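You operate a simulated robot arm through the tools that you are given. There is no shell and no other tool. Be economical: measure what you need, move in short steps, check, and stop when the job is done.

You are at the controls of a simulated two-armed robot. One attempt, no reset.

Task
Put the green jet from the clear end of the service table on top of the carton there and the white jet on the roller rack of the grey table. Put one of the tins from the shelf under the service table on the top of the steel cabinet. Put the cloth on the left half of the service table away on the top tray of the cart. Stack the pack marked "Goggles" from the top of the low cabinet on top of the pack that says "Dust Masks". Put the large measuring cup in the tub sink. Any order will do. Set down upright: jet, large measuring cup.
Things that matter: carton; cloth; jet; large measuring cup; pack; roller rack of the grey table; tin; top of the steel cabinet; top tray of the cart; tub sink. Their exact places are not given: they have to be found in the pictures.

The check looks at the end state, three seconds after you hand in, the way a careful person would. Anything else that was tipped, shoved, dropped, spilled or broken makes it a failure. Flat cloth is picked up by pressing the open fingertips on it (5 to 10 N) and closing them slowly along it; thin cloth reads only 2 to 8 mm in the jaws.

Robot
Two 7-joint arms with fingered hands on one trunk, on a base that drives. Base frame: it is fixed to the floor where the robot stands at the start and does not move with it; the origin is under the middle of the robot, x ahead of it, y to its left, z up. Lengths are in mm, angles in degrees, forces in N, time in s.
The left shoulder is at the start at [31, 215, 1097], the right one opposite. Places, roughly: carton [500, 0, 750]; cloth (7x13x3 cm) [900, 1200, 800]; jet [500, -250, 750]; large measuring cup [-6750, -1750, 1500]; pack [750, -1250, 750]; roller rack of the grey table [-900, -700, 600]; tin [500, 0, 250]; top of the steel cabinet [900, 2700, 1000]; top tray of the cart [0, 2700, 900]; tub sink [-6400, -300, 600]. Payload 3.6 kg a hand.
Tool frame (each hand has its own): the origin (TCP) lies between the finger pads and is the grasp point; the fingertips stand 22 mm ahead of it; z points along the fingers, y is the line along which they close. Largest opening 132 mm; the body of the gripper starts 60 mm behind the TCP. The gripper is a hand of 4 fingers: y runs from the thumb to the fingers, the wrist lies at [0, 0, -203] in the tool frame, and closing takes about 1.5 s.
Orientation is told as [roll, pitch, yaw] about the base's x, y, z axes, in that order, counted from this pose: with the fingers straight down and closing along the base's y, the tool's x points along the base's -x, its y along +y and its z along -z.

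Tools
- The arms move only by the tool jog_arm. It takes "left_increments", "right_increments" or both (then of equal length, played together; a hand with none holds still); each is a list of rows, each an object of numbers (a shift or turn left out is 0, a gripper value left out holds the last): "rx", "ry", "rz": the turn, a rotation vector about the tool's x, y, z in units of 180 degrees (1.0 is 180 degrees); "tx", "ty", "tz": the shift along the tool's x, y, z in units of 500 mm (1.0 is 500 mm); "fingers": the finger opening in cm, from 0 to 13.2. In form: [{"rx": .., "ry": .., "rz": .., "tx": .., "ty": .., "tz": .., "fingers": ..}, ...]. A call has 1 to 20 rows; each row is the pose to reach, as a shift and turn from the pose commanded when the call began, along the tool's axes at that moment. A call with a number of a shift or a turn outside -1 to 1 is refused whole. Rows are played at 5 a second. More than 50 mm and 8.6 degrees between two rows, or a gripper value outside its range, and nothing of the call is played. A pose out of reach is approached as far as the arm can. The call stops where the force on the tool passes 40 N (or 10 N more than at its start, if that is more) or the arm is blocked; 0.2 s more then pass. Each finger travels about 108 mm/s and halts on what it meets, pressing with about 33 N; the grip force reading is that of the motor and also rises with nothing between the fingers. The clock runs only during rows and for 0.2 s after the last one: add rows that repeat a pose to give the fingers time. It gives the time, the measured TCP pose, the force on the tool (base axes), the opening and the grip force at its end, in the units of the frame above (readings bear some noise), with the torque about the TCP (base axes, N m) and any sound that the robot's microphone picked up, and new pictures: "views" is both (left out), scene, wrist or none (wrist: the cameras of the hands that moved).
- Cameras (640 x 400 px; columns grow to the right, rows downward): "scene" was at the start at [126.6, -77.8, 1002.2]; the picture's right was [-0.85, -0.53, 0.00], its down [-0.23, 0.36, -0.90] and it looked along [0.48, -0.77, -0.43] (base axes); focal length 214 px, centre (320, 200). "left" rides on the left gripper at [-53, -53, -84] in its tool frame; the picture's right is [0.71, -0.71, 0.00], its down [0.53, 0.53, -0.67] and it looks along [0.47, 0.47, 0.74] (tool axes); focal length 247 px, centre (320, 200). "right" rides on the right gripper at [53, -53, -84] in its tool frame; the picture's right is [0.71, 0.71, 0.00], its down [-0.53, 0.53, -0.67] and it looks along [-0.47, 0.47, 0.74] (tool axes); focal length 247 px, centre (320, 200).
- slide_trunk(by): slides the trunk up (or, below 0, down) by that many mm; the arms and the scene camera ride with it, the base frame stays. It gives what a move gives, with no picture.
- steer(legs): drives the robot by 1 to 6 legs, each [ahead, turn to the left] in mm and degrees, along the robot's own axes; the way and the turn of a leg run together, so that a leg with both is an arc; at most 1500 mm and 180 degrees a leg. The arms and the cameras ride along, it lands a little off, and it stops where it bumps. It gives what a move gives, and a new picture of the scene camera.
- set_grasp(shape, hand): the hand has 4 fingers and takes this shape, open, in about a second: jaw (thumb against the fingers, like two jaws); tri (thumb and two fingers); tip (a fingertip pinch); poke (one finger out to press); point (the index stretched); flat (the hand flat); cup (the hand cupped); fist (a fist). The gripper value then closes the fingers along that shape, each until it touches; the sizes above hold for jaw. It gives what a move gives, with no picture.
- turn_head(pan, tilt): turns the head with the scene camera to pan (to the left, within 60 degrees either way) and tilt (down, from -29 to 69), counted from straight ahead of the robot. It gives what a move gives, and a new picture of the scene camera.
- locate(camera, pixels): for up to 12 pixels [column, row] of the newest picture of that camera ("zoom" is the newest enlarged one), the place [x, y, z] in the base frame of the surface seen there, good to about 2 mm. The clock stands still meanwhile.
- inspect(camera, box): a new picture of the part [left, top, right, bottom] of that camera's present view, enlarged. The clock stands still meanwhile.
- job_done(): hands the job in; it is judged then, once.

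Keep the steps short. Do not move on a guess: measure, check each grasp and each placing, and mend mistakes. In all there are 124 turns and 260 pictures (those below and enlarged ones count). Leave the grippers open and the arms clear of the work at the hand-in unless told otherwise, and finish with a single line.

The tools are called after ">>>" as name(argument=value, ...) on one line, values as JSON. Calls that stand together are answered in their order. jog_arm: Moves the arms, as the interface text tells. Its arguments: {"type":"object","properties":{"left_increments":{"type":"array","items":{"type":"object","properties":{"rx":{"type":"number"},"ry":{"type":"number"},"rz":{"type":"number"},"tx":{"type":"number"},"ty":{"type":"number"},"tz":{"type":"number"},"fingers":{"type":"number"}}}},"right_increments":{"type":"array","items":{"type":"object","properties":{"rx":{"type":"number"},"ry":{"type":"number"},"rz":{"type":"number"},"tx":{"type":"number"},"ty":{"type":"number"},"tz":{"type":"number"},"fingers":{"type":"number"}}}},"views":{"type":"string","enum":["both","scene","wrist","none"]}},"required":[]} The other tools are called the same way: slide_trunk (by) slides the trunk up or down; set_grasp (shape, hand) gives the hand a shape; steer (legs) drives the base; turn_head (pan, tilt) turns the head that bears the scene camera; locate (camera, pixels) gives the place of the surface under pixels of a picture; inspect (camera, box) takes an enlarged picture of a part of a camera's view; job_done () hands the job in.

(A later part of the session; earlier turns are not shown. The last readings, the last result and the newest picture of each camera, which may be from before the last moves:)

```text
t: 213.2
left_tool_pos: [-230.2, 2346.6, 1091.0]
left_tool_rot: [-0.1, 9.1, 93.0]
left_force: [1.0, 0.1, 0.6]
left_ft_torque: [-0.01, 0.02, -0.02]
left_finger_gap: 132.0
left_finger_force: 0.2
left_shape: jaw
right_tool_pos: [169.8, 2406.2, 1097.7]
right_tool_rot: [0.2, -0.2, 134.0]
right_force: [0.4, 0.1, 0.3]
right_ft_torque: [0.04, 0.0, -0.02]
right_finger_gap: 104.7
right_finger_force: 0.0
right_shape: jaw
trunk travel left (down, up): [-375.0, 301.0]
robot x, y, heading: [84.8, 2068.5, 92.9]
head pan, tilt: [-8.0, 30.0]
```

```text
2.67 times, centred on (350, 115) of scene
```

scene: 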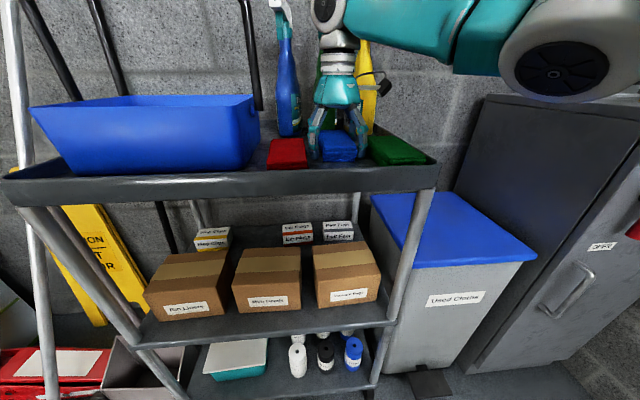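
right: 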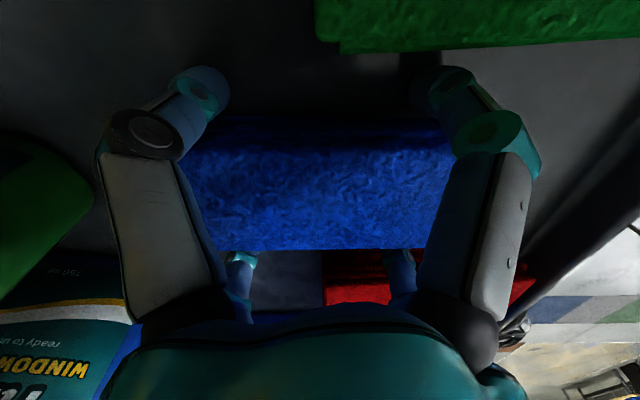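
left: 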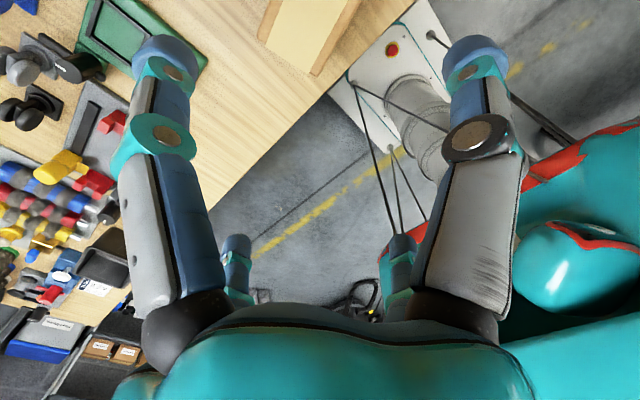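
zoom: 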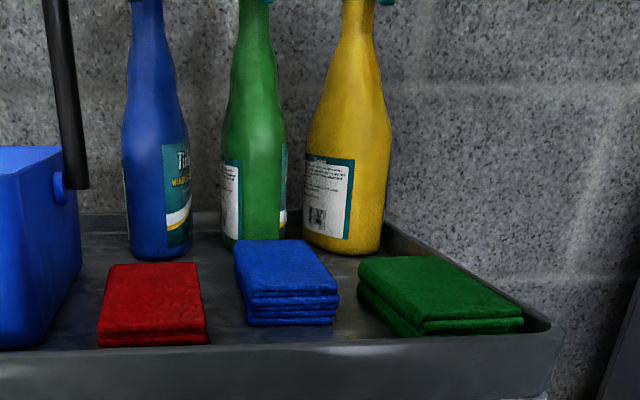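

Blue cloth lies neatly on the tray. Last job: the measuring cup, ~6.5 m away. I back off and turn left to face -x.

>>> steer(legs=[[-500, 0], [0, 40]])

>>> steer(legs=[[0, 42]])

>>> turn_head(pan=15, tilt=12)

```text
t: 218.0
left_tool_pos: [-311.5, 1587.6, 1089.7]
left_tool_rot: [-0.1, 9.2, 133.4]
left_force: [0.3, 0.1, 0.8]
left_ft_torque: [0.01, 0.0, 0.02]
left_finger_gap: 131.9
left_finger_force: 0.1
left_shape: jaw
right_tool_pos: [-46.6, 1891.5, 1096.5]
right_tool_rot: [0.3, -0.1, 174.5]
right_force: [0.1, 1.0, 0.3]
right_ft_torque: [0.01, 0.01, 0.0]
right_finger_gap: 104.7
right_finger_force: 0.0
right_shape: jaw
trunk travel left (down, up): [-375.0, 301.0]
robot x, y, heading: [132.1, 1601.8, 133.1]
head pan, tilt: [-8.0, 30.0]
```

scene: 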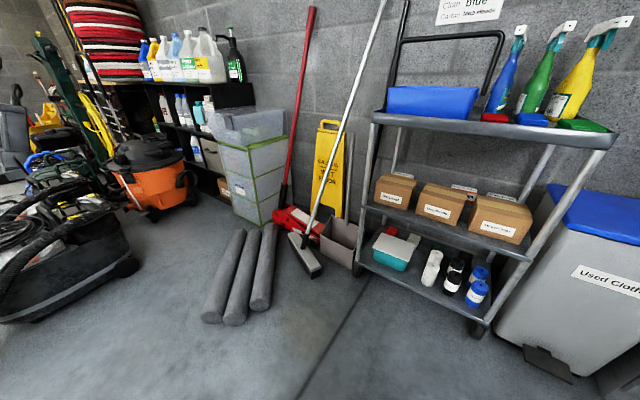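

```text
t: 220.4
left_tool_pos: [-198.3, 1299.2, 1090.3]
left_tool_rot: [-0.1, 9.2, 174.4]
left_force: [0.6, -0.4, -0.3]
left_ft_torque: [0.01, 0.01, 0.0]
left_finger_gap: 132.1
left_finger_force: 0.1
left_shape: jaw
right_tool_pos: [-198.8, 1704.8, 1099.6]
right_tool_rot: [0.1, -0.1, -144.6]
right_force: [-0.6, -1.2, -0.1]
right_ft_torque: [0.01, 0.06, 0.0]
right_finger_gap: 105.0
right_finger_force: 0.2
right_shape: jaw
trunk travel left (down, up): [-375.0, 301.0]
robot x, y, heading: [128.9, 1632.1, 174.0]
head pan, tilt: [-8.0, 30.0]
stopped in leg 1: the robot was blocked; the commanded pose is now the measured one
```

scene: 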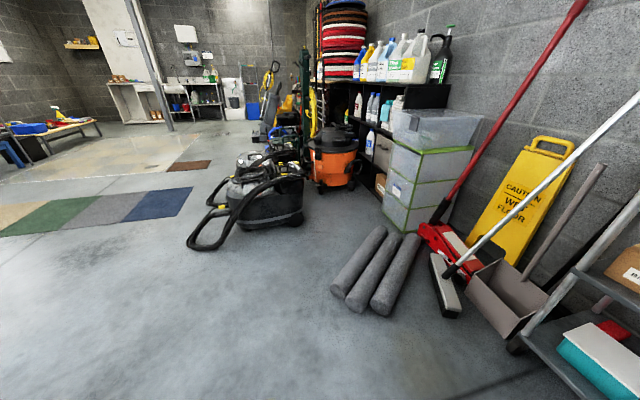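

```text
t: 221.3
left_tool_pos: [-198.3, 1300.5, 1093.2]
left_tool_rot: [-0.1, 9.2, 174.3]
left_force: [0.1, 0.0, -0.4]
left_ft_torque: [0.0, -0.02, 0.0]
left_finger_gap: 132.1
left_finger_force: 0.0
left_shape: jaw
right_tool_pos: [-199.6, 1706.8, 1098.9]
right_tool_rot: [0.2, -0.1, -144.5]
right_force: [0.4, -0.3, -0.1]
right_ft_torque: [0.01, -0.01, 0.0]
right_finger_gap: 104.7
right_finger_force: 0.1
right_shape: jaw
trunk travel left (down, up): [-375.0, 301.0]
robot x, y, heading: [129.5, 1632.3, 174.2]
head pan, tilt: [15.0, 12.0]
```

scene: 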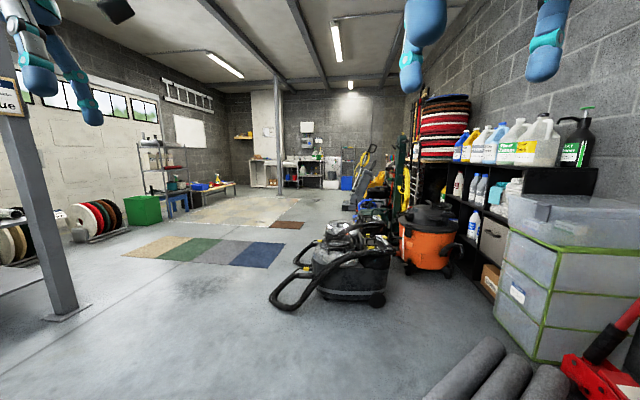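

I measure the vacuum, pillar, second pillar, mats and the sink area ahead.

>>> locate(camera="scene", pixels=[[277, 303], [300, 262], [66, 312], [281, 190], [160, 250], [270, 262], [305, 175], [265, 175], [310, 128], [243, 137], [350, 200], [320, 190]])

>>> inspect(camera="scene", box=[220, 110, 380, 210])

```text
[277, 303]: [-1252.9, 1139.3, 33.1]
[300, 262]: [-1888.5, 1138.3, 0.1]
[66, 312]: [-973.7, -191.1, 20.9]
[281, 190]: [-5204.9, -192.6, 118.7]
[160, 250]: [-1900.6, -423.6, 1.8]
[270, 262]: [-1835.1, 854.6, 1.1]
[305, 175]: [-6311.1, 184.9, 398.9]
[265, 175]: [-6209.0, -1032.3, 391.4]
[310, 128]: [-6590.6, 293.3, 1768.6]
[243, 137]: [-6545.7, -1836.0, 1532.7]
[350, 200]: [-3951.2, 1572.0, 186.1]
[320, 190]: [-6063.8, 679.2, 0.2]
```

```text
4.00 times, centred on (300, 160) of scene
```

zoom: 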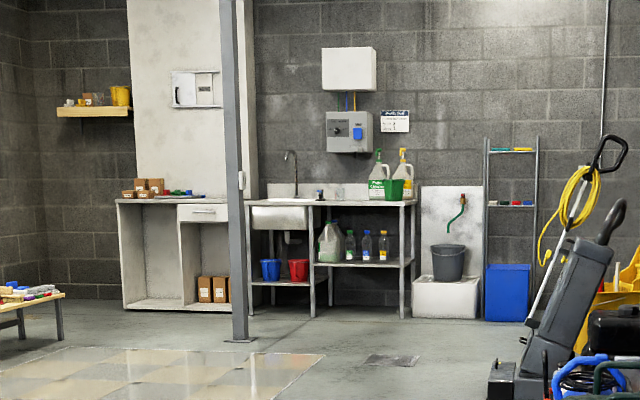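

The shelf with cups is at ≈(-6550,-1836,1530), the steel sink near y≈-300. I drive: first turn 38° left, pass between pillar and vacuum, then on toward the far end.

>>> steer(legs=[[0, 38], [1500, 0], [170, 0], [0, -6], [1500, 0], [1000, 0]])

>>> turn_head(pan=0, tilt=5)

```text
t: 244.1
left_tool_pos: [-3672.7, -823.6, 1091.1]
left_tool_rot: [-0.1, 9.2, -153.1]
left_force: [-0.2, 0.4, -0.4]
left_ft_torque: [-0.01, -0.04, 0.0]
left_finger_gap: 132.5
left_finger_force: 0.0
left_shape: jaw
right_tool_pos: [-3889.7, -481.8, 1098.7]
right_tool_rot: [0.2, -0.1, -112.0]
right_force: [-0.3, 0.7, -0.4]
right_ft_torque: [0.01, 0.0, 0.01]
right_finger_gap: 104.6
right_finger_force: 0.0
right_shape: jaw
trunk travel left (down, up): [-375.0, 301.0]
robot x, y, heading: [-3573.4, -366.6, -153.4]
head pan, tilt: [15.0, 12.0]
```

scene: 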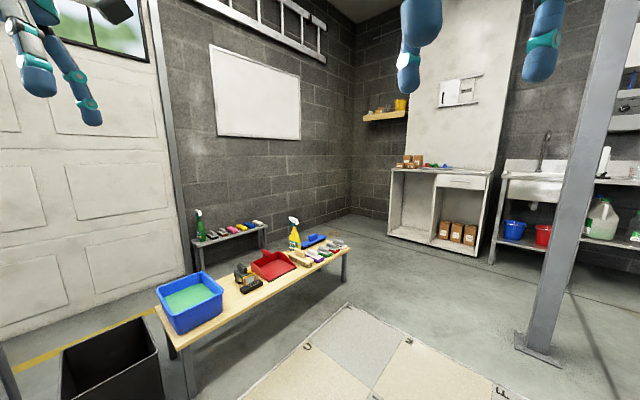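

```text
t: 244.9
left_tool_pos: [-3671.5, -824.0, 1092.4]
left_tool_rot: [-0.1, 9.2, -153.1]
left_force: [-0.8, 0.1, 0.0]
left_ft_torque: [0.01, 0.01, -0.01]
left_finger_gap: 132.0
left_finger_force: 0.1
left_shape: jaw
right_tool_pos: [-3890.3, -482.1, 1098.6]
right_tool_rot: [0.2, -0.2, -112.1]
right_force: [1.3, 0.6, 0.4]
right_ft_torque: [0.0, 0.01, 0.01]
right_finger_gap: 105.1
right_finger_force: 0.2
right_shape: jaw
trunk travel left (down, up): [-375.0, 301.0]
robot x, y, heading: [-3577.2, -365.5, -153.3]
head pan, tilt: [0.0, 5.0]
```

scene: 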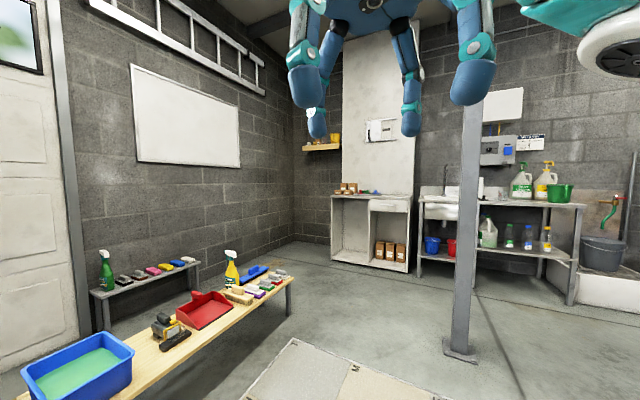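

Now well placed. I measure the shelf, cupboard front, bench corner, tile panel and sink.

>>> inspect(camera="scene", box=[290, 110, 370, 160])

>>> locate(camera="scene", pixels=[[305, 149], [338, 150], [322, 146], [333, 262], [408, 272], [290, 277], [289, 290], [296, 340], [436, 208], [455, 208], [335, 136], [200, 296]])

```text
8.00 times, centred on (330, 135) of scene
```

zoom: 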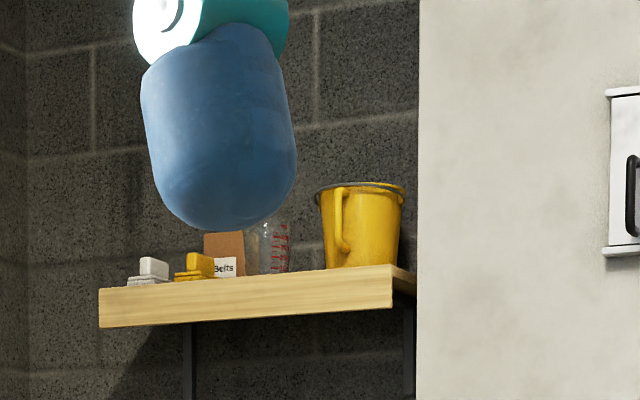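

```text
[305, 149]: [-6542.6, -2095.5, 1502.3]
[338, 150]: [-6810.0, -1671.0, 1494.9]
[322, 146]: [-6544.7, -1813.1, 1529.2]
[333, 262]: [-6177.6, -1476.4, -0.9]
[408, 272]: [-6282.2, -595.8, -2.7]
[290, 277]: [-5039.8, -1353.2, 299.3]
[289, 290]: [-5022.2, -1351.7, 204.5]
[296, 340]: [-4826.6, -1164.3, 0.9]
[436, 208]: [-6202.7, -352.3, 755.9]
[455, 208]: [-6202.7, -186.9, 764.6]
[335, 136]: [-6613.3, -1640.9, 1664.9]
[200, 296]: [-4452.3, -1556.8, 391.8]
```

Plan: drive to (-5300,-1000), arc left past the bench end.

>>> steer(legs=[[0, -6.7], [1500, 0], [336, 0], [350, 38]])

```text
t: 256.5
left_tool_pos: [-5416.8, -1627.4, 1092.2]
left_tool_rot: [-0.1, 9.2, -122.6]
left_force: [-0.2, -0.7, -0.7]
left_ft_torque: [0.04, 0.02, -0.03]
left_finger_gap: 132.0
left_finger_force: 0.1
left_shape: jaw
right_tool_pos: [-5779.6, -1445.7, 1100.4]
right_tool_rot: [0.3, -0.1, -81.4]
right_force: [0.9, -0.5, 0.1]
right_ft_torque: [0.01, -0.03, 0.03]
right_finger_gap: 104.7
right_finger_force: 0.1
right_shape: jaw
trunk travel left (down, up): [-375.0, 301.0]
robot x, y, heading: [-5579.2, -1175.4, -122.9]
head pan, tilt: [0.0, 5.0]
```

scene: 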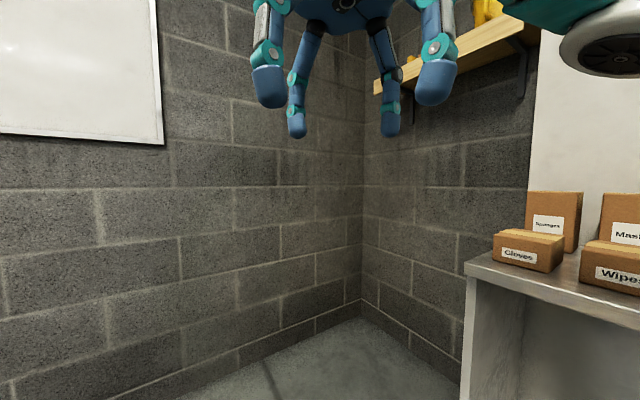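

I raise the trunk 295 mm, then move up in front of the shelf.

>>> slide_trunk(by=295)

>>> steer(legs=[[580, 0], [250, -38]])

>>> turn_head(pan=-20, tilt=0)

```text
t: 259.5
left_tool_pos: [-5417.7, -1629.5, 1387.4]
left_tool_rot: [0.0, 9.2, -122.4]
left_force: [-0.3, -0.6, 0.0]
left_ft_torque: [0.01, 0.0, 0.0]
left_finger_gap: 132.1
left_finger_force: 0.1
left_shape: jaw
right_tool_pos: [-5780.5, -1446.5, 1393.9]
right_tool_rot: [0.2, -0.2, -81.4]
right_force: [0.6, 0.2, 0.4]
right_ft_torque: [0.0, 0.0, 0.01]
right_finger_gap: 105.1
right_finger_force: 0.0
right_shape: jaw
trunk travel left (down, up): [-670.0, 6.0]
robot x, y, heading: [-5584.6, -1173.4, -122.9]
head pan, tilt: [0.0, 5.0]
```

```text
t: 264.8
left_tool_pos: [-6234.7, -2285.4, 1391.4]
left_tool_rot: [-0.1, 8.6, -160.2]
left_force: [-0.2, 0.3, 0.1]
left_ft_torque: [0.0, -0.02, -0.02]
left_finger_gap: 132.1
left_finger_force: 0.0
left_shape: jaw
right_tool_pos: [-6410.9, -1920.1, 1398.4]
right_tool_rot: [-0.3, -0.4, -118.8]
right_force: [-0.4, 0.4, -0.3]
right_ft_torque: [0.03, 0.02, -0.01]
right_finger_gap: 105.3
right_finger_force: 0.1
right_shape: jaw
trunk travel left (down, up): [-670.0, 6.0]
robot x, y, heading: [-6092.7, -1845.1, -162.3]
head pan, tilt: [0.0, 5.0]
stopped in leg 2: the robot was blocked; the commanded pose is now the measured one
```

scene: 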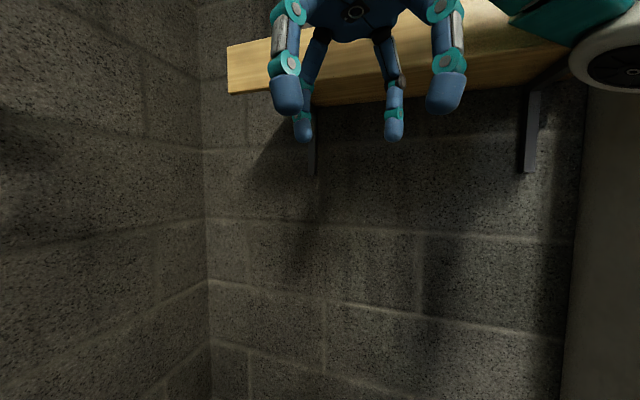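

```text
t: 265.7
left_tool_pos: [-6235.7, -2284.7, 1389.8]
left_tool_rot: [-0.3, 8.6, -160.2]
left_force: [0.1, -0.3, 0.1]
left_ft_torque: [0.01, -0.01, 0.01]
left_finger_gap: 131.9
left_finger_force: 0.1
left_shape: jaw
right_tool_pos: [-6410.4, -1920.8, 1397.5]
right_tool_rot: [-0.4, -0.4, -118.9]
right_force: [-0.4, 0.3, 0.1]
right_ft_torque: [0.0, -0.01, 0.0]
right_finger_gap: 104.8
right_finger_force: 0.0
right_shape: jaw
trunk travel left (down, up): [-670.0, 6.0]
robot x, y, heading: [-6095.8, -1844.3, -162.1]
head pan, tilt: [-20.0, 0.0]
```

scene: 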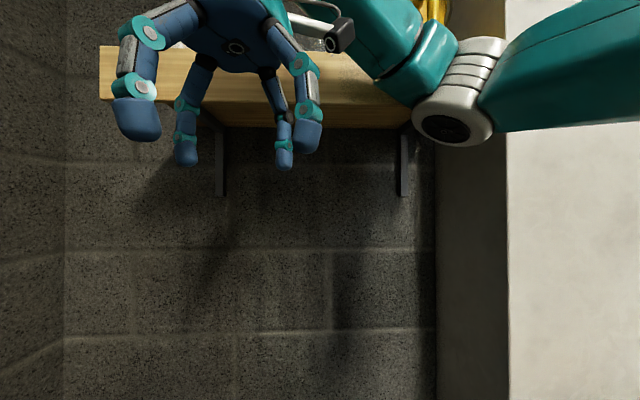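

The hand hides the shelf. I raise the right hand to z≈1715 in front of the shelf to look down with its camera.

>>> jog_arm(right_increments=[{"tx": 0.031, "ty": -0.017, "tz": -0.08}, {"tx": 0.061, "ty": -0.034, "tz": -0.16}, {"tx": 0.092, "ty": -0.051, "tz": -0.24}, {"tx": 0.122, "ty": -0.068, "tz": -0.32}, {"tx": 0.153, "ty": -0.085, "tz": -0.4}, {"tx": 0.184, "ty": -0.102, "tz": -0.48}, {"tx": 0.214, "ty": -0.119, "tz": -0.56}, {"tx": 0.245, "ty": -0.136, "tz": -0.64}])

```text
t: 267.5
left_tool_pos: [-6251.9, -2285.9, 1388.4]
left_tool_rot: [0.0, 9.3, -160.1]
left_force: [-0.6, -0.1, 0.0]
left_ft_torque: [-0.01, -0.02, 0.0]
left_finger_gap: 132.0
left_finger_force: 0.1
left_shape: jaw
right_tool_pos: [-6436.4, -1780.1, 1679.0]
right_tool_rot: [0.3, -0.3, -118.7]
right_force: [-0.1, 0.3, -0.6]
right_ft_torque: [-0.01, -0.03, 0.02]
right_finger_gap: 104.8
right_finger_force: 0.0
right_shape: jaw
right hand out of reach, approached as far as the arm can: row 8
trunk travel left (down, up): [-670.0, 6.0]
robot x, y, heading: [-6097.4, -1844.4, -162.5]
head pan, tilt: [-20.0, 0.0]
```

scene: 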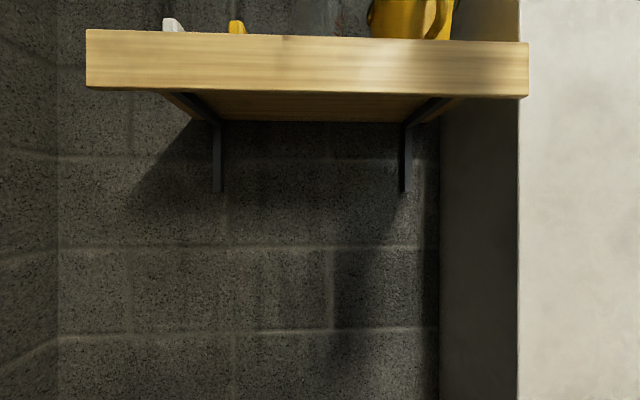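
right: 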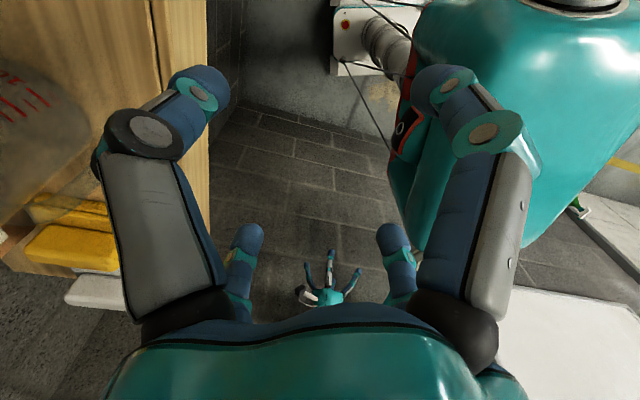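

I tilt the head up to see the shelf items.

>>> turn_head(pan=-20, tilt=-25)

>>> inspect(camera="scene", box=[100, 80, 480, 320])

```text
t: 268.4
left_tool_pos: [-6249.4, -2288.0, 1387.4]
left_tool_rot: [-0.1, 9.2, -160.1]
left_force: [0.3, -0.2, 0.6]
left_ft_torque: [-0.03, -0.06, 0.02]
left_finger_gap: 131.9
left_finger_force: 0.0
left_shape: jaw
right_tool_pos: [-6430.2, -1781.6, 1678.6]
right_tool_rot: [0.1, -0.2, -118.8]
right_force: [0.4, 0.1, -1.1]
right_ft_torque: [-0.04, -0.01, -0.03]
right_finger_gap: 104.8
right_finger_force: 0.0
right_shape: jaw
trunk travel left (down, up): [-670.0, 6.0]
robot x, y, heading: [-6089.3, -1847.8, -162.4]
head pan, tilt: [-20.0, -25.0]
```

scene: 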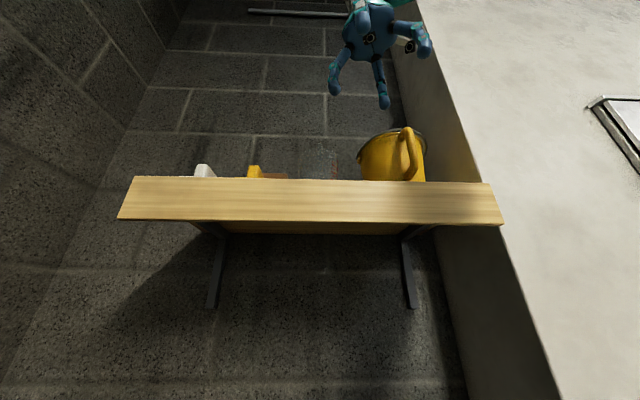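

```text
1.67 times, centred on (290, 200) of scene
```

zoom: 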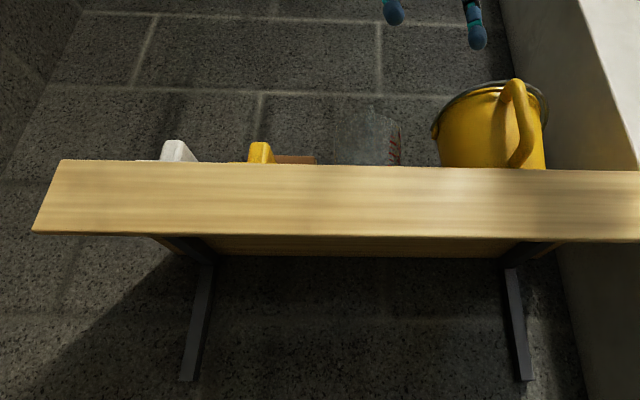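

The clear cup with red graduations at zoom (370,140) is the measuring cup. I measure it in both views.

>>> locate(camera="zoom", pixels=[[370, 150], [396, 155], [340, 150], [400, 135], [370, 112], [390, 125], [345, 125], [470, 130], [520, 150], [435, 135], [295, 158], [255, 150]])

>>> locate(camera="right", pixels=[[20, 100], [40, 95], [60, 130], [90, 160], [30, 50], [70, 110], [100, 245], [10, 140], [180, 50], [5, 70]])

```text
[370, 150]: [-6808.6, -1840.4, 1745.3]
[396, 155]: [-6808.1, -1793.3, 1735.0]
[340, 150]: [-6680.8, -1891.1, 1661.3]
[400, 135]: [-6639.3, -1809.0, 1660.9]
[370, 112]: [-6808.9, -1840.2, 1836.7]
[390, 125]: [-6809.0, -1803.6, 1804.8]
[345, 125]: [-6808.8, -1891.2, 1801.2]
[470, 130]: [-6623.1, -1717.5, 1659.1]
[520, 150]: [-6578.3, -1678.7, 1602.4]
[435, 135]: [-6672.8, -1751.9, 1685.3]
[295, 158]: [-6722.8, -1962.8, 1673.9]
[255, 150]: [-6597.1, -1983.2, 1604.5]
```

```text
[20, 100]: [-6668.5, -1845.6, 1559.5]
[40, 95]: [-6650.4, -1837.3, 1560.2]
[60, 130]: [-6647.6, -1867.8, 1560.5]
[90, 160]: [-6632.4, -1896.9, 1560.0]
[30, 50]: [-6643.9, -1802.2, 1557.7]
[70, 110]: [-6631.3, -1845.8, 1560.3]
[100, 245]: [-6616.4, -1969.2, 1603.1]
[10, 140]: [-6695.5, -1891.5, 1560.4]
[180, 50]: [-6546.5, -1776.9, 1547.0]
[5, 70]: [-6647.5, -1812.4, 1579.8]
```

Cup ≈ centre (-6660,-1850), r≈45, shelf z 1560, rim ≈1700. I bring the left hand inward, turn left 17° and move 80 mm forward to bring the right shoulder nearer.

>>> jog_arm(left_increments=[{"ty": -0.085}, {"ty": -0.17}, {"ty": -0.25}, {"ty": -0.33}, {"ty": -0.41}, {"ty": -0.5}], views="none")

>>> steer(legs=[[0, 17], [80, 0]])

>>> inspect(camera="right", box=[0, 0, 640, 400])

```text
t: 269.8
left_tool_pos: [-6337.6, -2050.6, 1388.2]
left_tool_rot: [0.0, 9.2, -160.0]
left_force: [-0.9, -0.7, -0.2]
left_ft_torque: [-0.02, 0.02, -0.03]
left_finger_gap: 132.0
left_finger_force: 0.1
left_shape: jaw
right_tool_pos: [-6432.4, -1778.9, 1678.8]
right_tool_rot: [0.2, -0.2, -118.9]
right_force: [-0.8, 0.5, -0.1]
right_ft_torque: [-0.03, -0.03, 0.0]
right_finger_gap: 104.9
right_finger_force: 0.0
right_shape: jaw
trunk travel left (down, up): [-670.0, 6.0]
robot x, y, heading: [-6094.7, -1844.0, -162.4]
head pan, tilt: [-20.0, -25.0]
```

```text
t: 271.8
left_tool_pos: [-6323.9, -2156.2, 1391.2]
left_tool_rot: [-0.2, 9.0, -143.1]
left_force: [0.2, -0.3, -0.7]
left_ft_torque: [-0.03, 0.05, 0.0]
left_finger_gap: 132.1
left_finger_force: 0.2
left_shape: jaw
right_tool_pos: [-6492.3, -1922.8, 1680.8]
right_tool_rot: [-0.1, -0.3, -101.8]
right_force: [-0.8, 0.1, 0.2]
right_ft_torque: [0.01, 0.02, 0.01]
right_finger_gap: 105.0
right_finger_force: 0.2
right_shape: jaw
trunk travel left (down, up): [-670.0, 6.0]
robot x, y, heading: [-6164.5, -1886.5, -145.6]
head pan, tilt: [-20.0, -25.0]
```

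scene: 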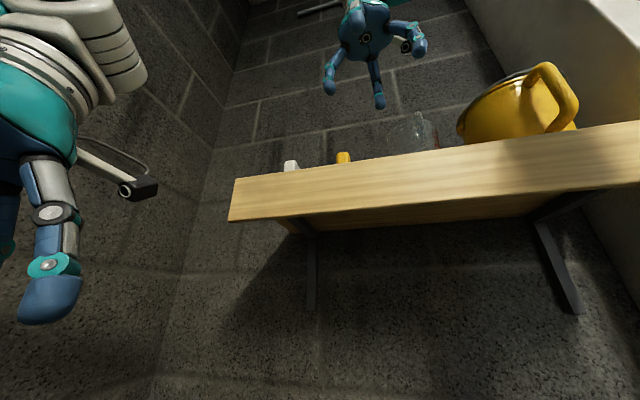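

```text
1.00 times, centred on (320, 200) of right (not enlarged: the box is as wide or as high as the picture)
```

zoom: 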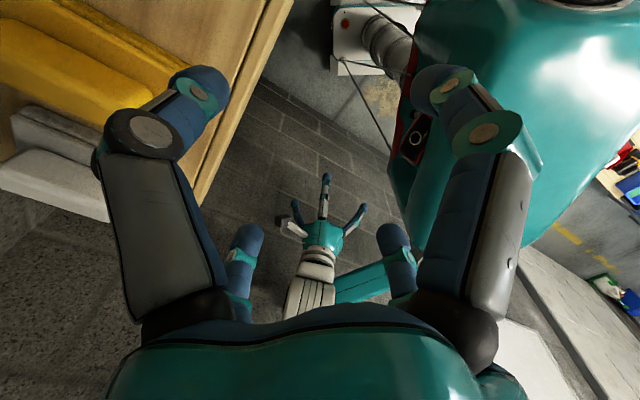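

I look closer at the cup in the scene view (415,130) for its handle and rim.

>>> inspect(camera="scene", box=[350, 90, 494, 180])

>>> locate(camera="zoom", pixels=[[165, 240], [370, 260], [300, 110], [200, 200], [330, 180], [250, 250], [380, 200], [290, 200], [395, 250], [160, 200], [250, 130], [480, 170]])

```text
4.44 times, centred on (422, 135) of scene
```

zoom: 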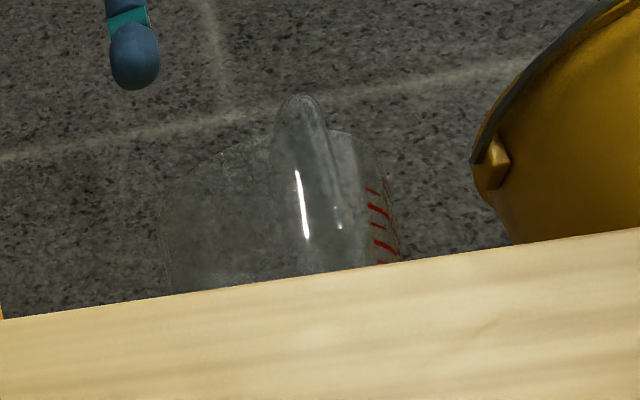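

```text
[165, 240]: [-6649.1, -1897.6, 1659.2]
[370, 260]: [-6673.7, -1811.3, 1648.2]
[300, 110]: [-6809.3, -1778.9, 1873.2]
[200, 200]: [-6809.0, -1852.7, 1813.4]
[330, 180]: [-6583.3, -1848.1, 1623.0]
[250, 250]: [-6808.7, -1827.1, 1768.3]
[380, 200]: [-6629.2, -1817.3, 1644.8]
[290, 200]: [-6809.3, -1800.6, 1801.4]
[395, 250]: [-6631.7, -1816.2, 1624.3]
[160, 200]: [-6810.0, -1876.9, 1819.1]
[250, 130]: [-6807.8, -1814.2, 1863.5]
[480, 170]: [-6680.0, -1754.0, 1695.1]
```

Cup: centre ≈(-6644,-1856), r≈42, z 1560–1660, handle to the front (+x). I turn -9° for elbow room and yaw the right hand by -114° so the fingers straddle the handle and the camera stays clear of the yellow jug.

>>> steer(legs=[[0, -9]])

>>> jog_arm(right_increments=[{"rz": 0.042, "fingers": 13.2}, {"rz": 0.085}, {"rz": 0.127}, {"rz": 0.169}, {"rz": 0.211}, {"rz": 0.253}, {"rz": 0.295}, {"rz": 0.338}, {"rz": 0.38}, {"rz": 0.422}, {"rz": 0.464}, {"rz": 0.506}, {"rz": 0.549}, {"rz": 0.591}, {"rz": 0.633}, {"rz": 0.633}], views="none")

```text
t: 272.9
left_tool_pos: [-6366.6, -2128.3, 1390.5]
left_tool_rot: [0.0, 9.2, -152.2]
left_force: [0.6, 1.0, 0.0]
left_ft_torque: [0.0, 0.04, 0.0]
left_finger_gap: 131.9
left_finger_force: 0.0
left_shape: jaw
right_tool_pos: [-6498.6, -1870.8, 1679.6]
right_tool_rot: [-0.1, -0.2, -110.8]
right_force: [0.1, 0.9, -0.5]
right_ft_torque: [-0.02, 0.0, 0.01]
right_finger_gap: 104.9
right_finger_force: 0.1
right_shape: jaw
trunk travel left (down, up): [-670.0, 6.0]
robot x, y, heading: [-6167.7, -1888.7, -154.8]
head pan, tilt: [-20.0, -25.0]
```

scene: 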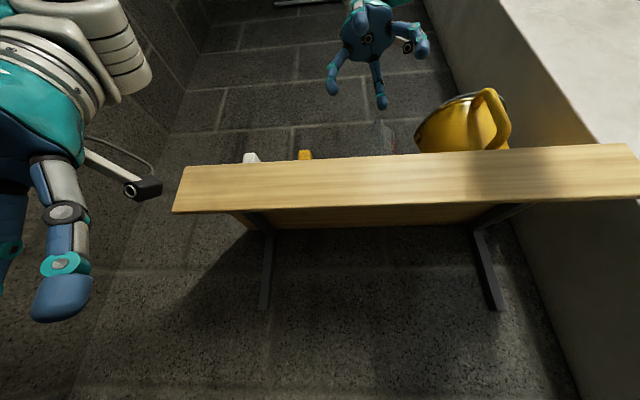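

```text
t: 276.3
left_tool_pos: [-6370.4, -2129.7, 1391.0]
left_tool_rot: [0.0, 9.2, -152.2]
left_force: [-0.2, 0.1, -0.2]
left_ft_torque: [0.01, 0.0, -0.01]
left_finger_gap: 132.0
left_finger_force: 0.0
left_shape: jaw
right_tool_pos: [-6501.7, -1873.3, 1679.2]
right_tool_rot: [0.2, 0.1, 135.0]
right_force: [0.1, 0.0, 0.5]
right_ft_torque: [-0.02, 0.0, 0.01]
right_finger_gap: 132.0
right_finger_force: 0.1
right_shape: jaw
trunk travel left (down, up): [-670.0, 6.0]
robot x, y, heading: [-6163.4, -1891.3, -154.9]
head pan, tilt: [-20.0, -25.0]
```

Yaw 135° reached. Now tilt 40° (wrist back toward me) at (-6530,-1856,1668), and look.

>>> jog_arm(right_increments=[{"rx": -0.026, "ry": -0.026, "tx": -0.0106, "ty": 0.0026, "tz": 0.0037}, {"rx": -0.052, "ry": -0.052, "tx": -0.0212, "ty": 0.0052, "tz": 0.0073}, {"rx": -0.0785, "ry": -0.0785, "tx": -0.0318, "ty": 0.0078, "tz": 0.011}, {"rx": -0.105, "ry": -0.105, "tx": -0.0424, "ty": 0.0104, "tz": 0.0147}, {"rx": -0.131, "ry": -0.131, "tx": -0.053, "ty": 0.013, "tz": 0.0183}, {"rx": -0.157, "ry": -0.157, "tx": -0.0636, "ty": 0.0156, "tz": 0.022}, {"rx": -0.157, "ry": -0.157, "tx": -0.0636, "ty": 0.0156, "tz": 0.022}])

```text
t: 277.9
left_tool_pos: [-6369.7, -2129.6, 1390.6]
left_tool_rot: [-0.1, 9.2, -152.2]
left_force: [0.2, 0.2, 0.8]
left_ft_torque: [0.01, -0.01, -0.02]
left_finger_gap: 132.0
left_finger_force: 0.0
left_shape: jaw
right_tool_pos: [-6529.5, -1855.8, 1668.6]
right_tool_rot: [30.8, -26.8, 127.5]
right_force: [-0.3, -0.5, -0.6]
right_ft_torque: [-0.03, -0.02, 0.0]
right_finger_gap: 131.8
right_finger_force: 0.1
right_shape: jaw
trunk travel left (down, up): [-670.0, 6.0]
robot x, y, heading: [-6162.6, -1892.3, -154.7]
head pan, tilt: [-20.0, -25.0]
```

scene: 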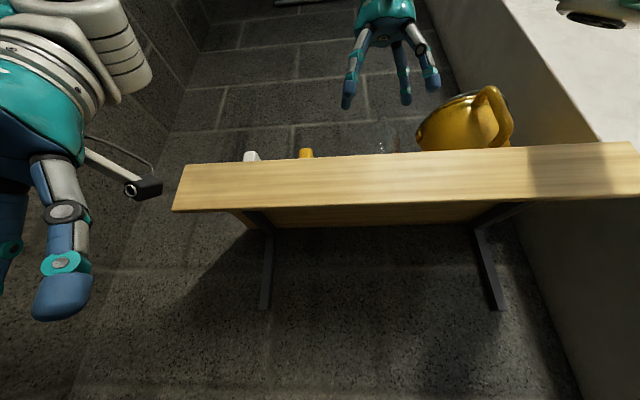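
right: 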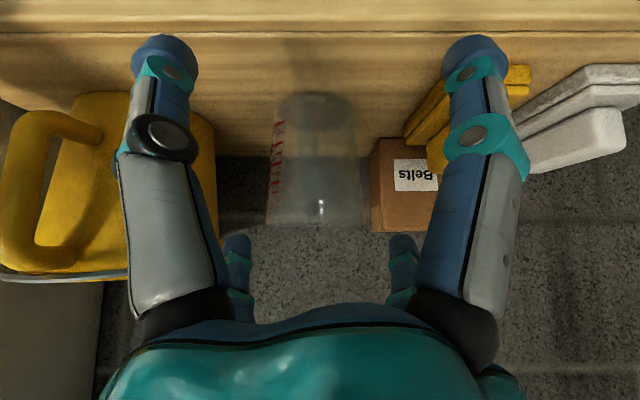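

The cup is nicely between the fingers at (315,165). I measure it.

>>> locate(camera="right", pixels=[[280, 110], [350, 110], [315, 95], [272, 210], [358, 212], [315, 222], [315, 170], [277, 150], [345, 150], [320, 205], [390, 190], [205, 200]])

>>> inspect(camera="right", box=[220, 70, 420, 240])

```text
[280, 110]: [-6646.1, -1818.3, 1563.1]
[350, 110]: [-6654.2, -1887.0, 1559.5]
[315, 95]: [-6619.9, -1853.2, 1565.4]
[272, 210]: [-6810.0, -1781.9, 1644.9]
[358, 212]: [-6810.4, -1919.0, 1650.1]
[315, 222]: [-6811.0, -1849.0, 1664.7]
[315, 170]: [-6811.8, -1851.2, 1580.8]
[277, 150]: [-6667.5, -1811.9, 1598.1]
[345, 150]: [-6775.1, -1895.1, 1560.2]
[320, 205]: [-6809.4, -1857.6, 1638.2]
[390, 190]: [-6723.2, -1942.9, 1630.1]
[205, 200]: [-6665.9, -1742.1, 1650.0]
```

```text
2.35 times, centred on (320, 155) of right
```

zoom: 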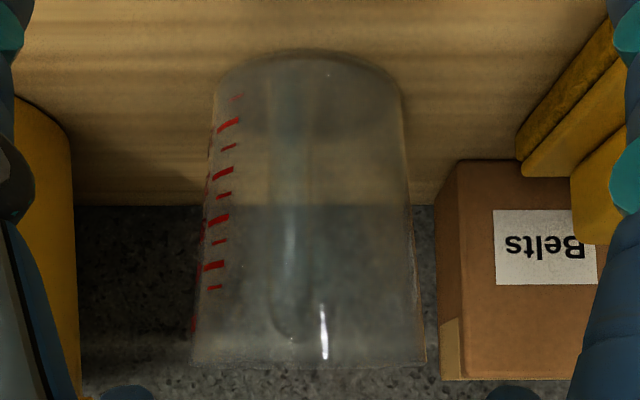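

Cup centre ≈(-6655,-1852), rim ≈1673. I set opening 11.5 cm, rise 14 mm and slide 125 mm in over the cup.

>>> jog_arm(right_increments=[{"tx": -0.0198, "ty": 0.0057, "tz": -0.0214, "fingers": 11.5}, {"tx": -0.0198, "ty": 0.0057, "tz": -0.0214}, {"tx": -0.065, "ty": 0.051, "tz": 0.032}, {"tx": -0.11, "ty": 0.096, "tz": 0.086}, {"tx": -0.1553, "ty": 0.1413, "tz": 0.1393}, {"tx": -0.1553, "ty": 0.1413, "tz": 0.1393}])

```text
t: 279.3
left_tool_pos: [-6369.4, -2128.7, 1391.4]
left_tool_rot: [0.0, 9.1, -152.3]
left_force: [-0.8, -0.1, -0.6]
left_ft_torque: [0.0, -0.01, -0.03]
left_finger_gap: 131.9
left_finger_force: 0.0
left_shape: jaw
right_tool_pos: [-6654.9, -1853.8, 1683.7]
right_tool_rot: [30.9, -26.7, 127.6]
right_force: [0.0, 0.4, 0.1]
right_ft_torque: [0.0, -0.04, 0.02]
right_finger_gap: 114.9
right_finger_force: 0.1
right_shape: jaw
trunk travel left (down, up): [-670.0, 6.0]
robot x, y, heading: [-6159.8, -1891.4, -155.0]
head pan, tilt: [-20.0, -25.0]
```

scene: 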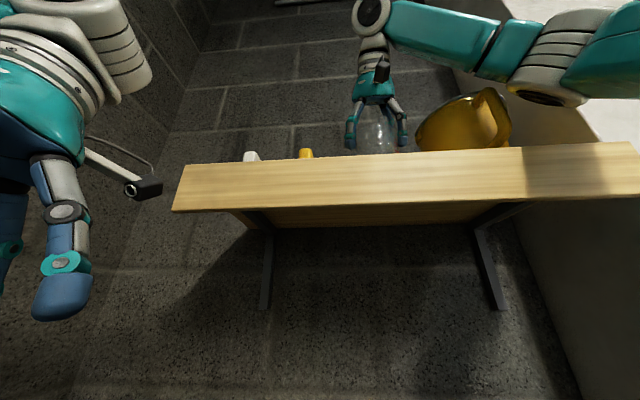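
right: 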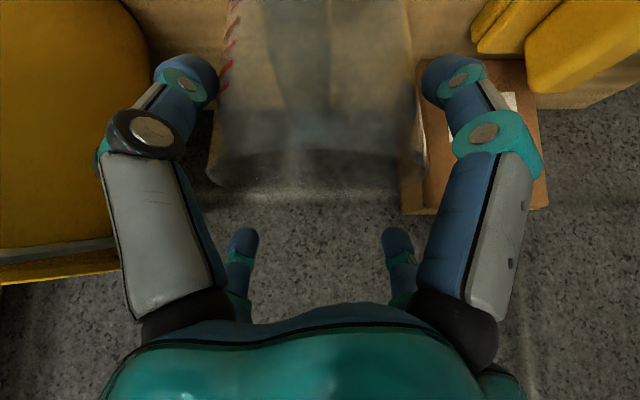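

Centred over the cup, fingers clear. Lower 41 mm and close slowly.

>>> jog_arm(right_increments=[{"tx": 0.0186, "ty": -0.0186, "tz": 0.0314}, {"tx": 0.0373, "ty": -0.0373, "tz": 0.0628}, {"tx": 0.0373, "ty": -0.0373, "tz": 0.0628, "fingers": 11}, {"tx": 0.0373, "ty": -0.0373, "tz": 0.0628, "fingers": 10.3}, {"tx": 0.0373, "ty": -0.0373, "tz": 0.0628, "fingers": 9.6}, {"tx": 0.0373, "ty": -0.0373, "tz": 0.0628, "fingers": 9}, {"tx": 0.0373, "ty": -0.0373, "tz": 0.0628, "fingers": 8.3}, {"tx": 0.0373, "ty": -0.0373, "tz": 0.0628, "fingers": 7.5}, {"tx": 0.0373, "ty": -0.0373, "tz": 0.0628, "fingers": 6.5}, {"tx": 0.0373, "ty": -0.0373, "tz": 0.0628, "fingers": 5.5}, {"tx": 0.0373, "ty": -0.0373, "tz": 0.0628, "fingers": 5.5}])

```text
t: 281.7
left_tool_pos: [-6367.7, -2128.7, 1390.6]
left_tool_rot: [-0.2, 9.1, -152.2]
left_force: [-0.3, -0.1, 0.4]
left_ft_torque: [-0.01, 0.03, 0.02]
left_finger_gap: 132.1
left_finger_force: 0.1
left_shape: jaw
right_tool_pos: [-6653.3, -1852.1, 1643.6]
right_tool_rot: [31.0, -26.8, 127.5]
right_force: [1.5, 1.5, 17.6]
right_ft_torque: [0.15, -0.62, 0.05]
right_finger_gap: 88.2
right_finger_force: 32.8
right_shape: jaw
trunk travel left (down, up): [-670.0, 6.0]
robot x, y, heading: [-6163.8, -1895.4, -154.6]
head pan, tilt: [-20.0, -25.0]
```

scene: 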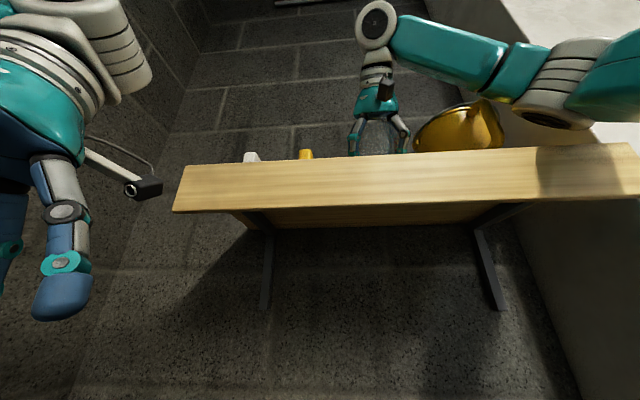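
right: 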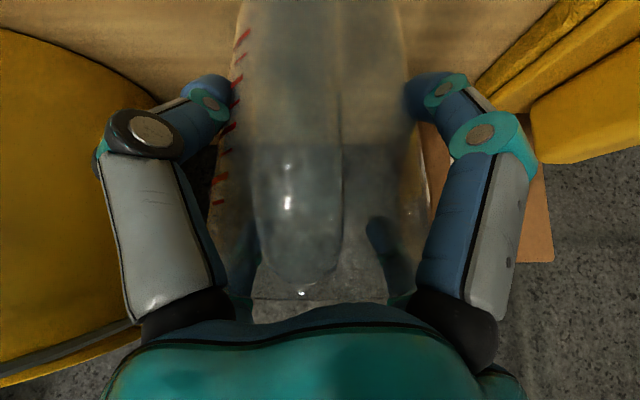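

Gripped (88 mm, 33 N). Lift 10 mm, then 55 mm, then draw back 200 mm.

>>> jog_arm(right_increments=[{"tx": -0.0045, "ty": 0.0045, "tz": -0.0077}, {"tx": -0.0091, "ty": 0.0091, "tz": -0.0153}, {"tx": -0.0273, "ty": 0.0273, "tz": -0.046}, {"tx": -0.05, "ty": 0.05, "tz": -0.0842}, {"tx": -0.007, "ty": 0.007, "tz": -0.135}, {"tx": 0.037, "ty": -0.037, "tz": -0.187}, {"tx": 0.08, "ty": -0.08, "tz": -0.238}, {"tx": 0.123, "ty": -0.123, "tz": -0.29}, {"tx": 0.167, "ty": -0.167, "tz": -0.341}])

```text
t: 283.7
left_tool_pos: [-6367.6, -2129.1, 1391.8]
left_tool_rot: [-0.3, 9.1, -152.3]
left_force: [-0.9, 0.2, 0.0]
left_ft_torque: [-0.01, -0.01, -0.02]
left_finger_gap: 132.1
left_finger_force: 0.1
left_shape: jaw
right_tool_pos: [-6451.2, -1852.6, 1696.4]
right_tool_rot: [30.9, -26.8, 127.5]
right_force: [0.1, -0.3, -0.9]
right_ft_torque: [0.01, 0.0, 0.02]
right_finger_gap: 87.8
right_finger_force: 32.4
right_shape: jaw
trunk travel left (down, up): [-670.0, 6.0]
robot x, y, heading: [-6161.8, -1891.8, -154.9]
head pan, tilt: [-20.0, -25.0]
```

scene: 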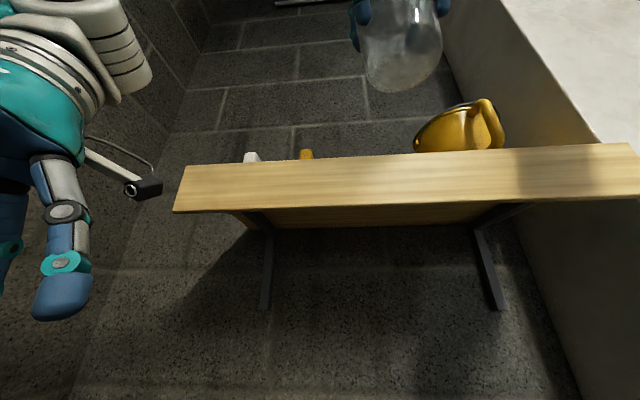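
right: 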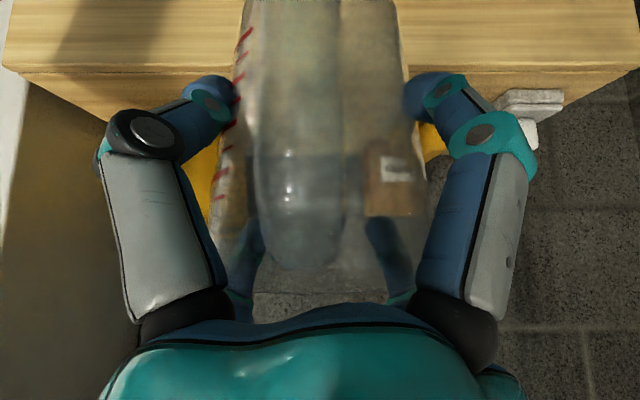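

Cup held upright. I reverse from the shelf, lower the trunk, turn and reverse toward the sink.

>>> steer(legs=[[-560, 0], [0, 38]])

>>> slide_trunk(by=-295)

>>> steer(legs=[[0, 22], [-950, 0]])

```text
t: 288.7
left_tool_pos: [-5666.7, -1967.3, 1390.5]
left_tool_rot: [-0.2, 9.2, -113.1]
left_force: [0.7, 0.1, 1.2]
left_ft_torque: [-0.01, 0.0, -0.01]
left_finger_gap: 131.9
left_finger_force: 0.0
left_shape: jaw
right_tool_pos: [-5908.3, -1806.7, 1696.9]
right_tool_rot: [30.8, -26.8, 166.7]
right_force: [1.2, -0.2, -1.4]
right_ft_torque: [0.01, 0.01, -0.03]
right_finger_gap: 87.9
right_finger_force: 33.4
right_shape: jaw
trunk travel left (down, up): [-670.0, 6.0]
robot x, y, heading: [-5676.9, -1641.7, -115.9]
head pan, tilt: [-20.0, -25.0]
```

scene: 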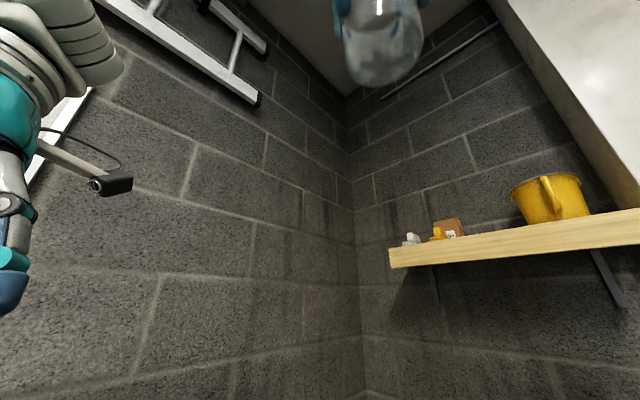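

```text
t: 291.7
left_tool_pos: [-5666.9, -1967.9, 1097.0]
left_tool_rot: [0.0, 9.1, -113.0]
left_force: [1.0, -0.4, -0.4]
left_ft_torque: [0.01, -0.02, 0.0]
left_finger_gap: 131.9
left_finger_force: 0.0
left_shape: jaw
right_tool_pos: [-5913.4, -1818.5, 1396.0]
right_tool_rot: [29.3, -26.5, 167.3]
right_force: [0.3, 0.1, 0.1]
right_ft_torque: [0.01, 0.03, -0.01]
right_finger_gap: 87.7
right_finger_force: 33.0
right_shape: jaw
trunk travel left (down, up): [-375.0, 301.0]
robot x, y, heading: [-5674.7, -1640.6, -115.8]
head pan, tilt: [-20.0, -25.0]
```

```text
t: 297.8
left_tool_pos: [-5489.1, -1008.9, 1096.4]
left_tool_rot: [-0.1, 9.1, -91.3]
left_force: [-0.1, -0.4, 0.6]
left_ft_torque: [0.0, 0.02, 0.01]
left_finger_gap: 131.9
left_finger_force: 0.0
left_shape: jaw
right_tool_pos: [-5773.7, -961.4, 1396.5]
right_tool_rot: [29.4, -26.5, -170.9]
right_force: [0.4, 0.1, -1.7]
right_ft_torque: [0.0, -0.01, 0.0]
right_finger_gap: 87.6
right_finger_force: 33.1
right_shape: jaw
trunk travel left (down, up): [-375.0, 301.0]
robot x, y, heading: [-5618.5, -711.2, -94.5]
head pan, tilt: [-20.0, -25.0]
```

scene: 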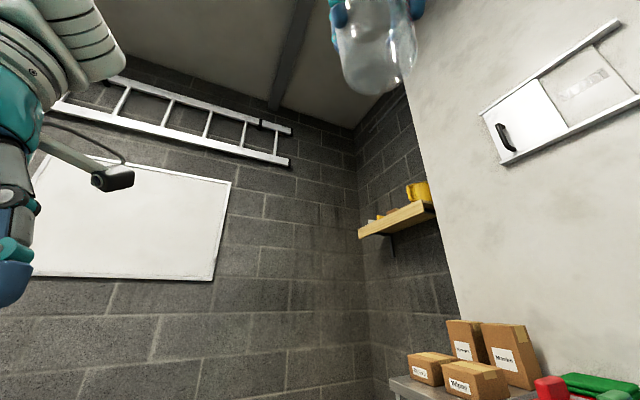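

I reverse a bit more, turn right in two calls, and look at the sink.

>>> steer(legs=[[-190, 0], [0, -40]])

>>> steer(legs=[[0, -42]])

>>> turn_head(pan=-15, tilt=20)

```text
t: 301.2
left_tool_pos: [-5694.4, -833.0, 1096.4]
left_tool_rot: [-0.1, 9.1, -130.4]
left_force: [-0.6, -0.1, -0.3]
left_ft_torque: [0.02, 0.01, -0.01]
left_finger_gap: 132.1
left_finger_force: 0.0
left_shape: jaw
right_tool_pos: [-5884.3, -617.4, 1395.4]
right_tool_rot: [29.5, -26.3, 150.3]
right_force: [0.2, 0.5, -1.8]
right_ft_torque: [0.01, -0.01, -0.01]
right_finger_gap: 87.4
right_finger_force: 33.4
right_shape: jaw
trunk travel left (down, up): [-375.0, 301.0]
robot x, y, heading: [-5587.2, -535.3, -133.0]
head pan, tilt: [-20.0, -25.0]
```

scene: 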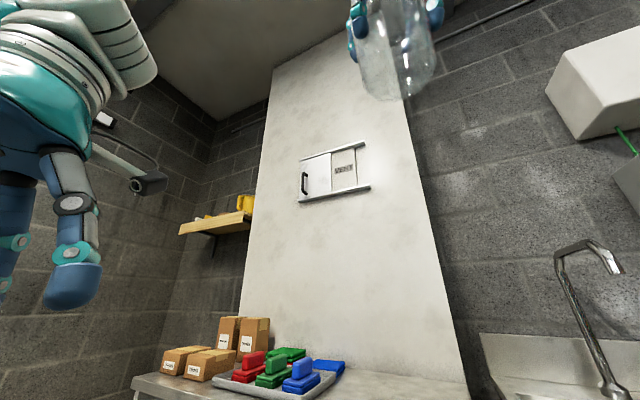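

```text
t: 303.6
left_tool_pos: [-5867.8, -684.4, 1096.7]
left_tool_rot: [-0.1, 9.2, -172.3]
left_force: [-0.1, -0.3, 0.2]
left_ft_torque: [0.01, 0.02, 0.04]
left_finger_gap: 131.9
left_finger_force: 0.1
left_shape: jaw
right_tool_pos: [-5869.9, -398.6, 1392.3]
right_tool_rot: [29.8, -26.0, 108.4]
right_force: [0.5, 0.1, -1.5]
right_ft_torque: [0.01, 0.0, 0.0]
right_finger_gap: 87.5
right_finger_force: 33.6
right_shape: jaw
trunk travel left (down, up): [-375.0, 301.0]
robot x, y, heading: [-5585.3, -564.4, -174.6]
head pan, tilt: [-20.0, -25.0]
```

scene: 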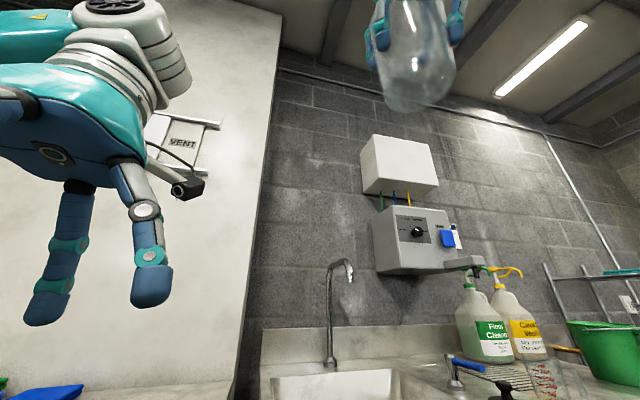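

```text
t: 304.8
left_tool_pos: [-5867.0, -685.6, 1097.6]
left_tool_rot: [-0.1, 9.1, -172.4]
left_force: [0.1, -0.5, -0.7]
left_ft_torque: [-0.01, -0.04, 0.01]
left_finger_gap: 132.1
left_finger_force: 0.1
left_shape: jaw
right_tool_pos: [-5869.0, -399.1, 1392.7]
right_tool_rot: [30.1, -26.0, 108.3]
right_force: [-0.6, -0.1, -1.4]
right_ft_torque: [-0.01, 0.03, -0.03]
right_finger_gap: 87.2
right_finger_force: 33.2
right_shape: jaw
trunk travel left (down, up): [-375.0, 301.0]
robot x, y, heading: [-5586.2, -564.2, -174.8]
head pan, tilt: [-15.0, 20.0]
```

scene: 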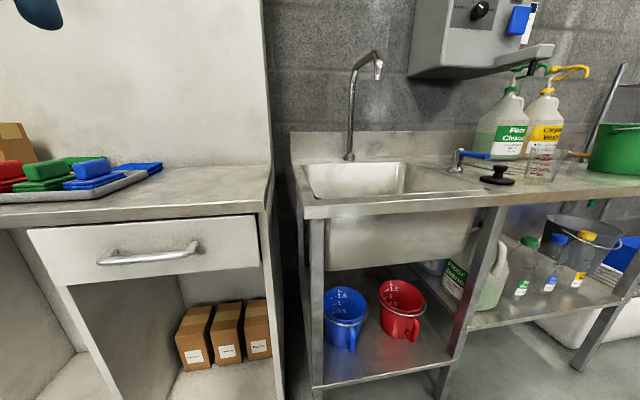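

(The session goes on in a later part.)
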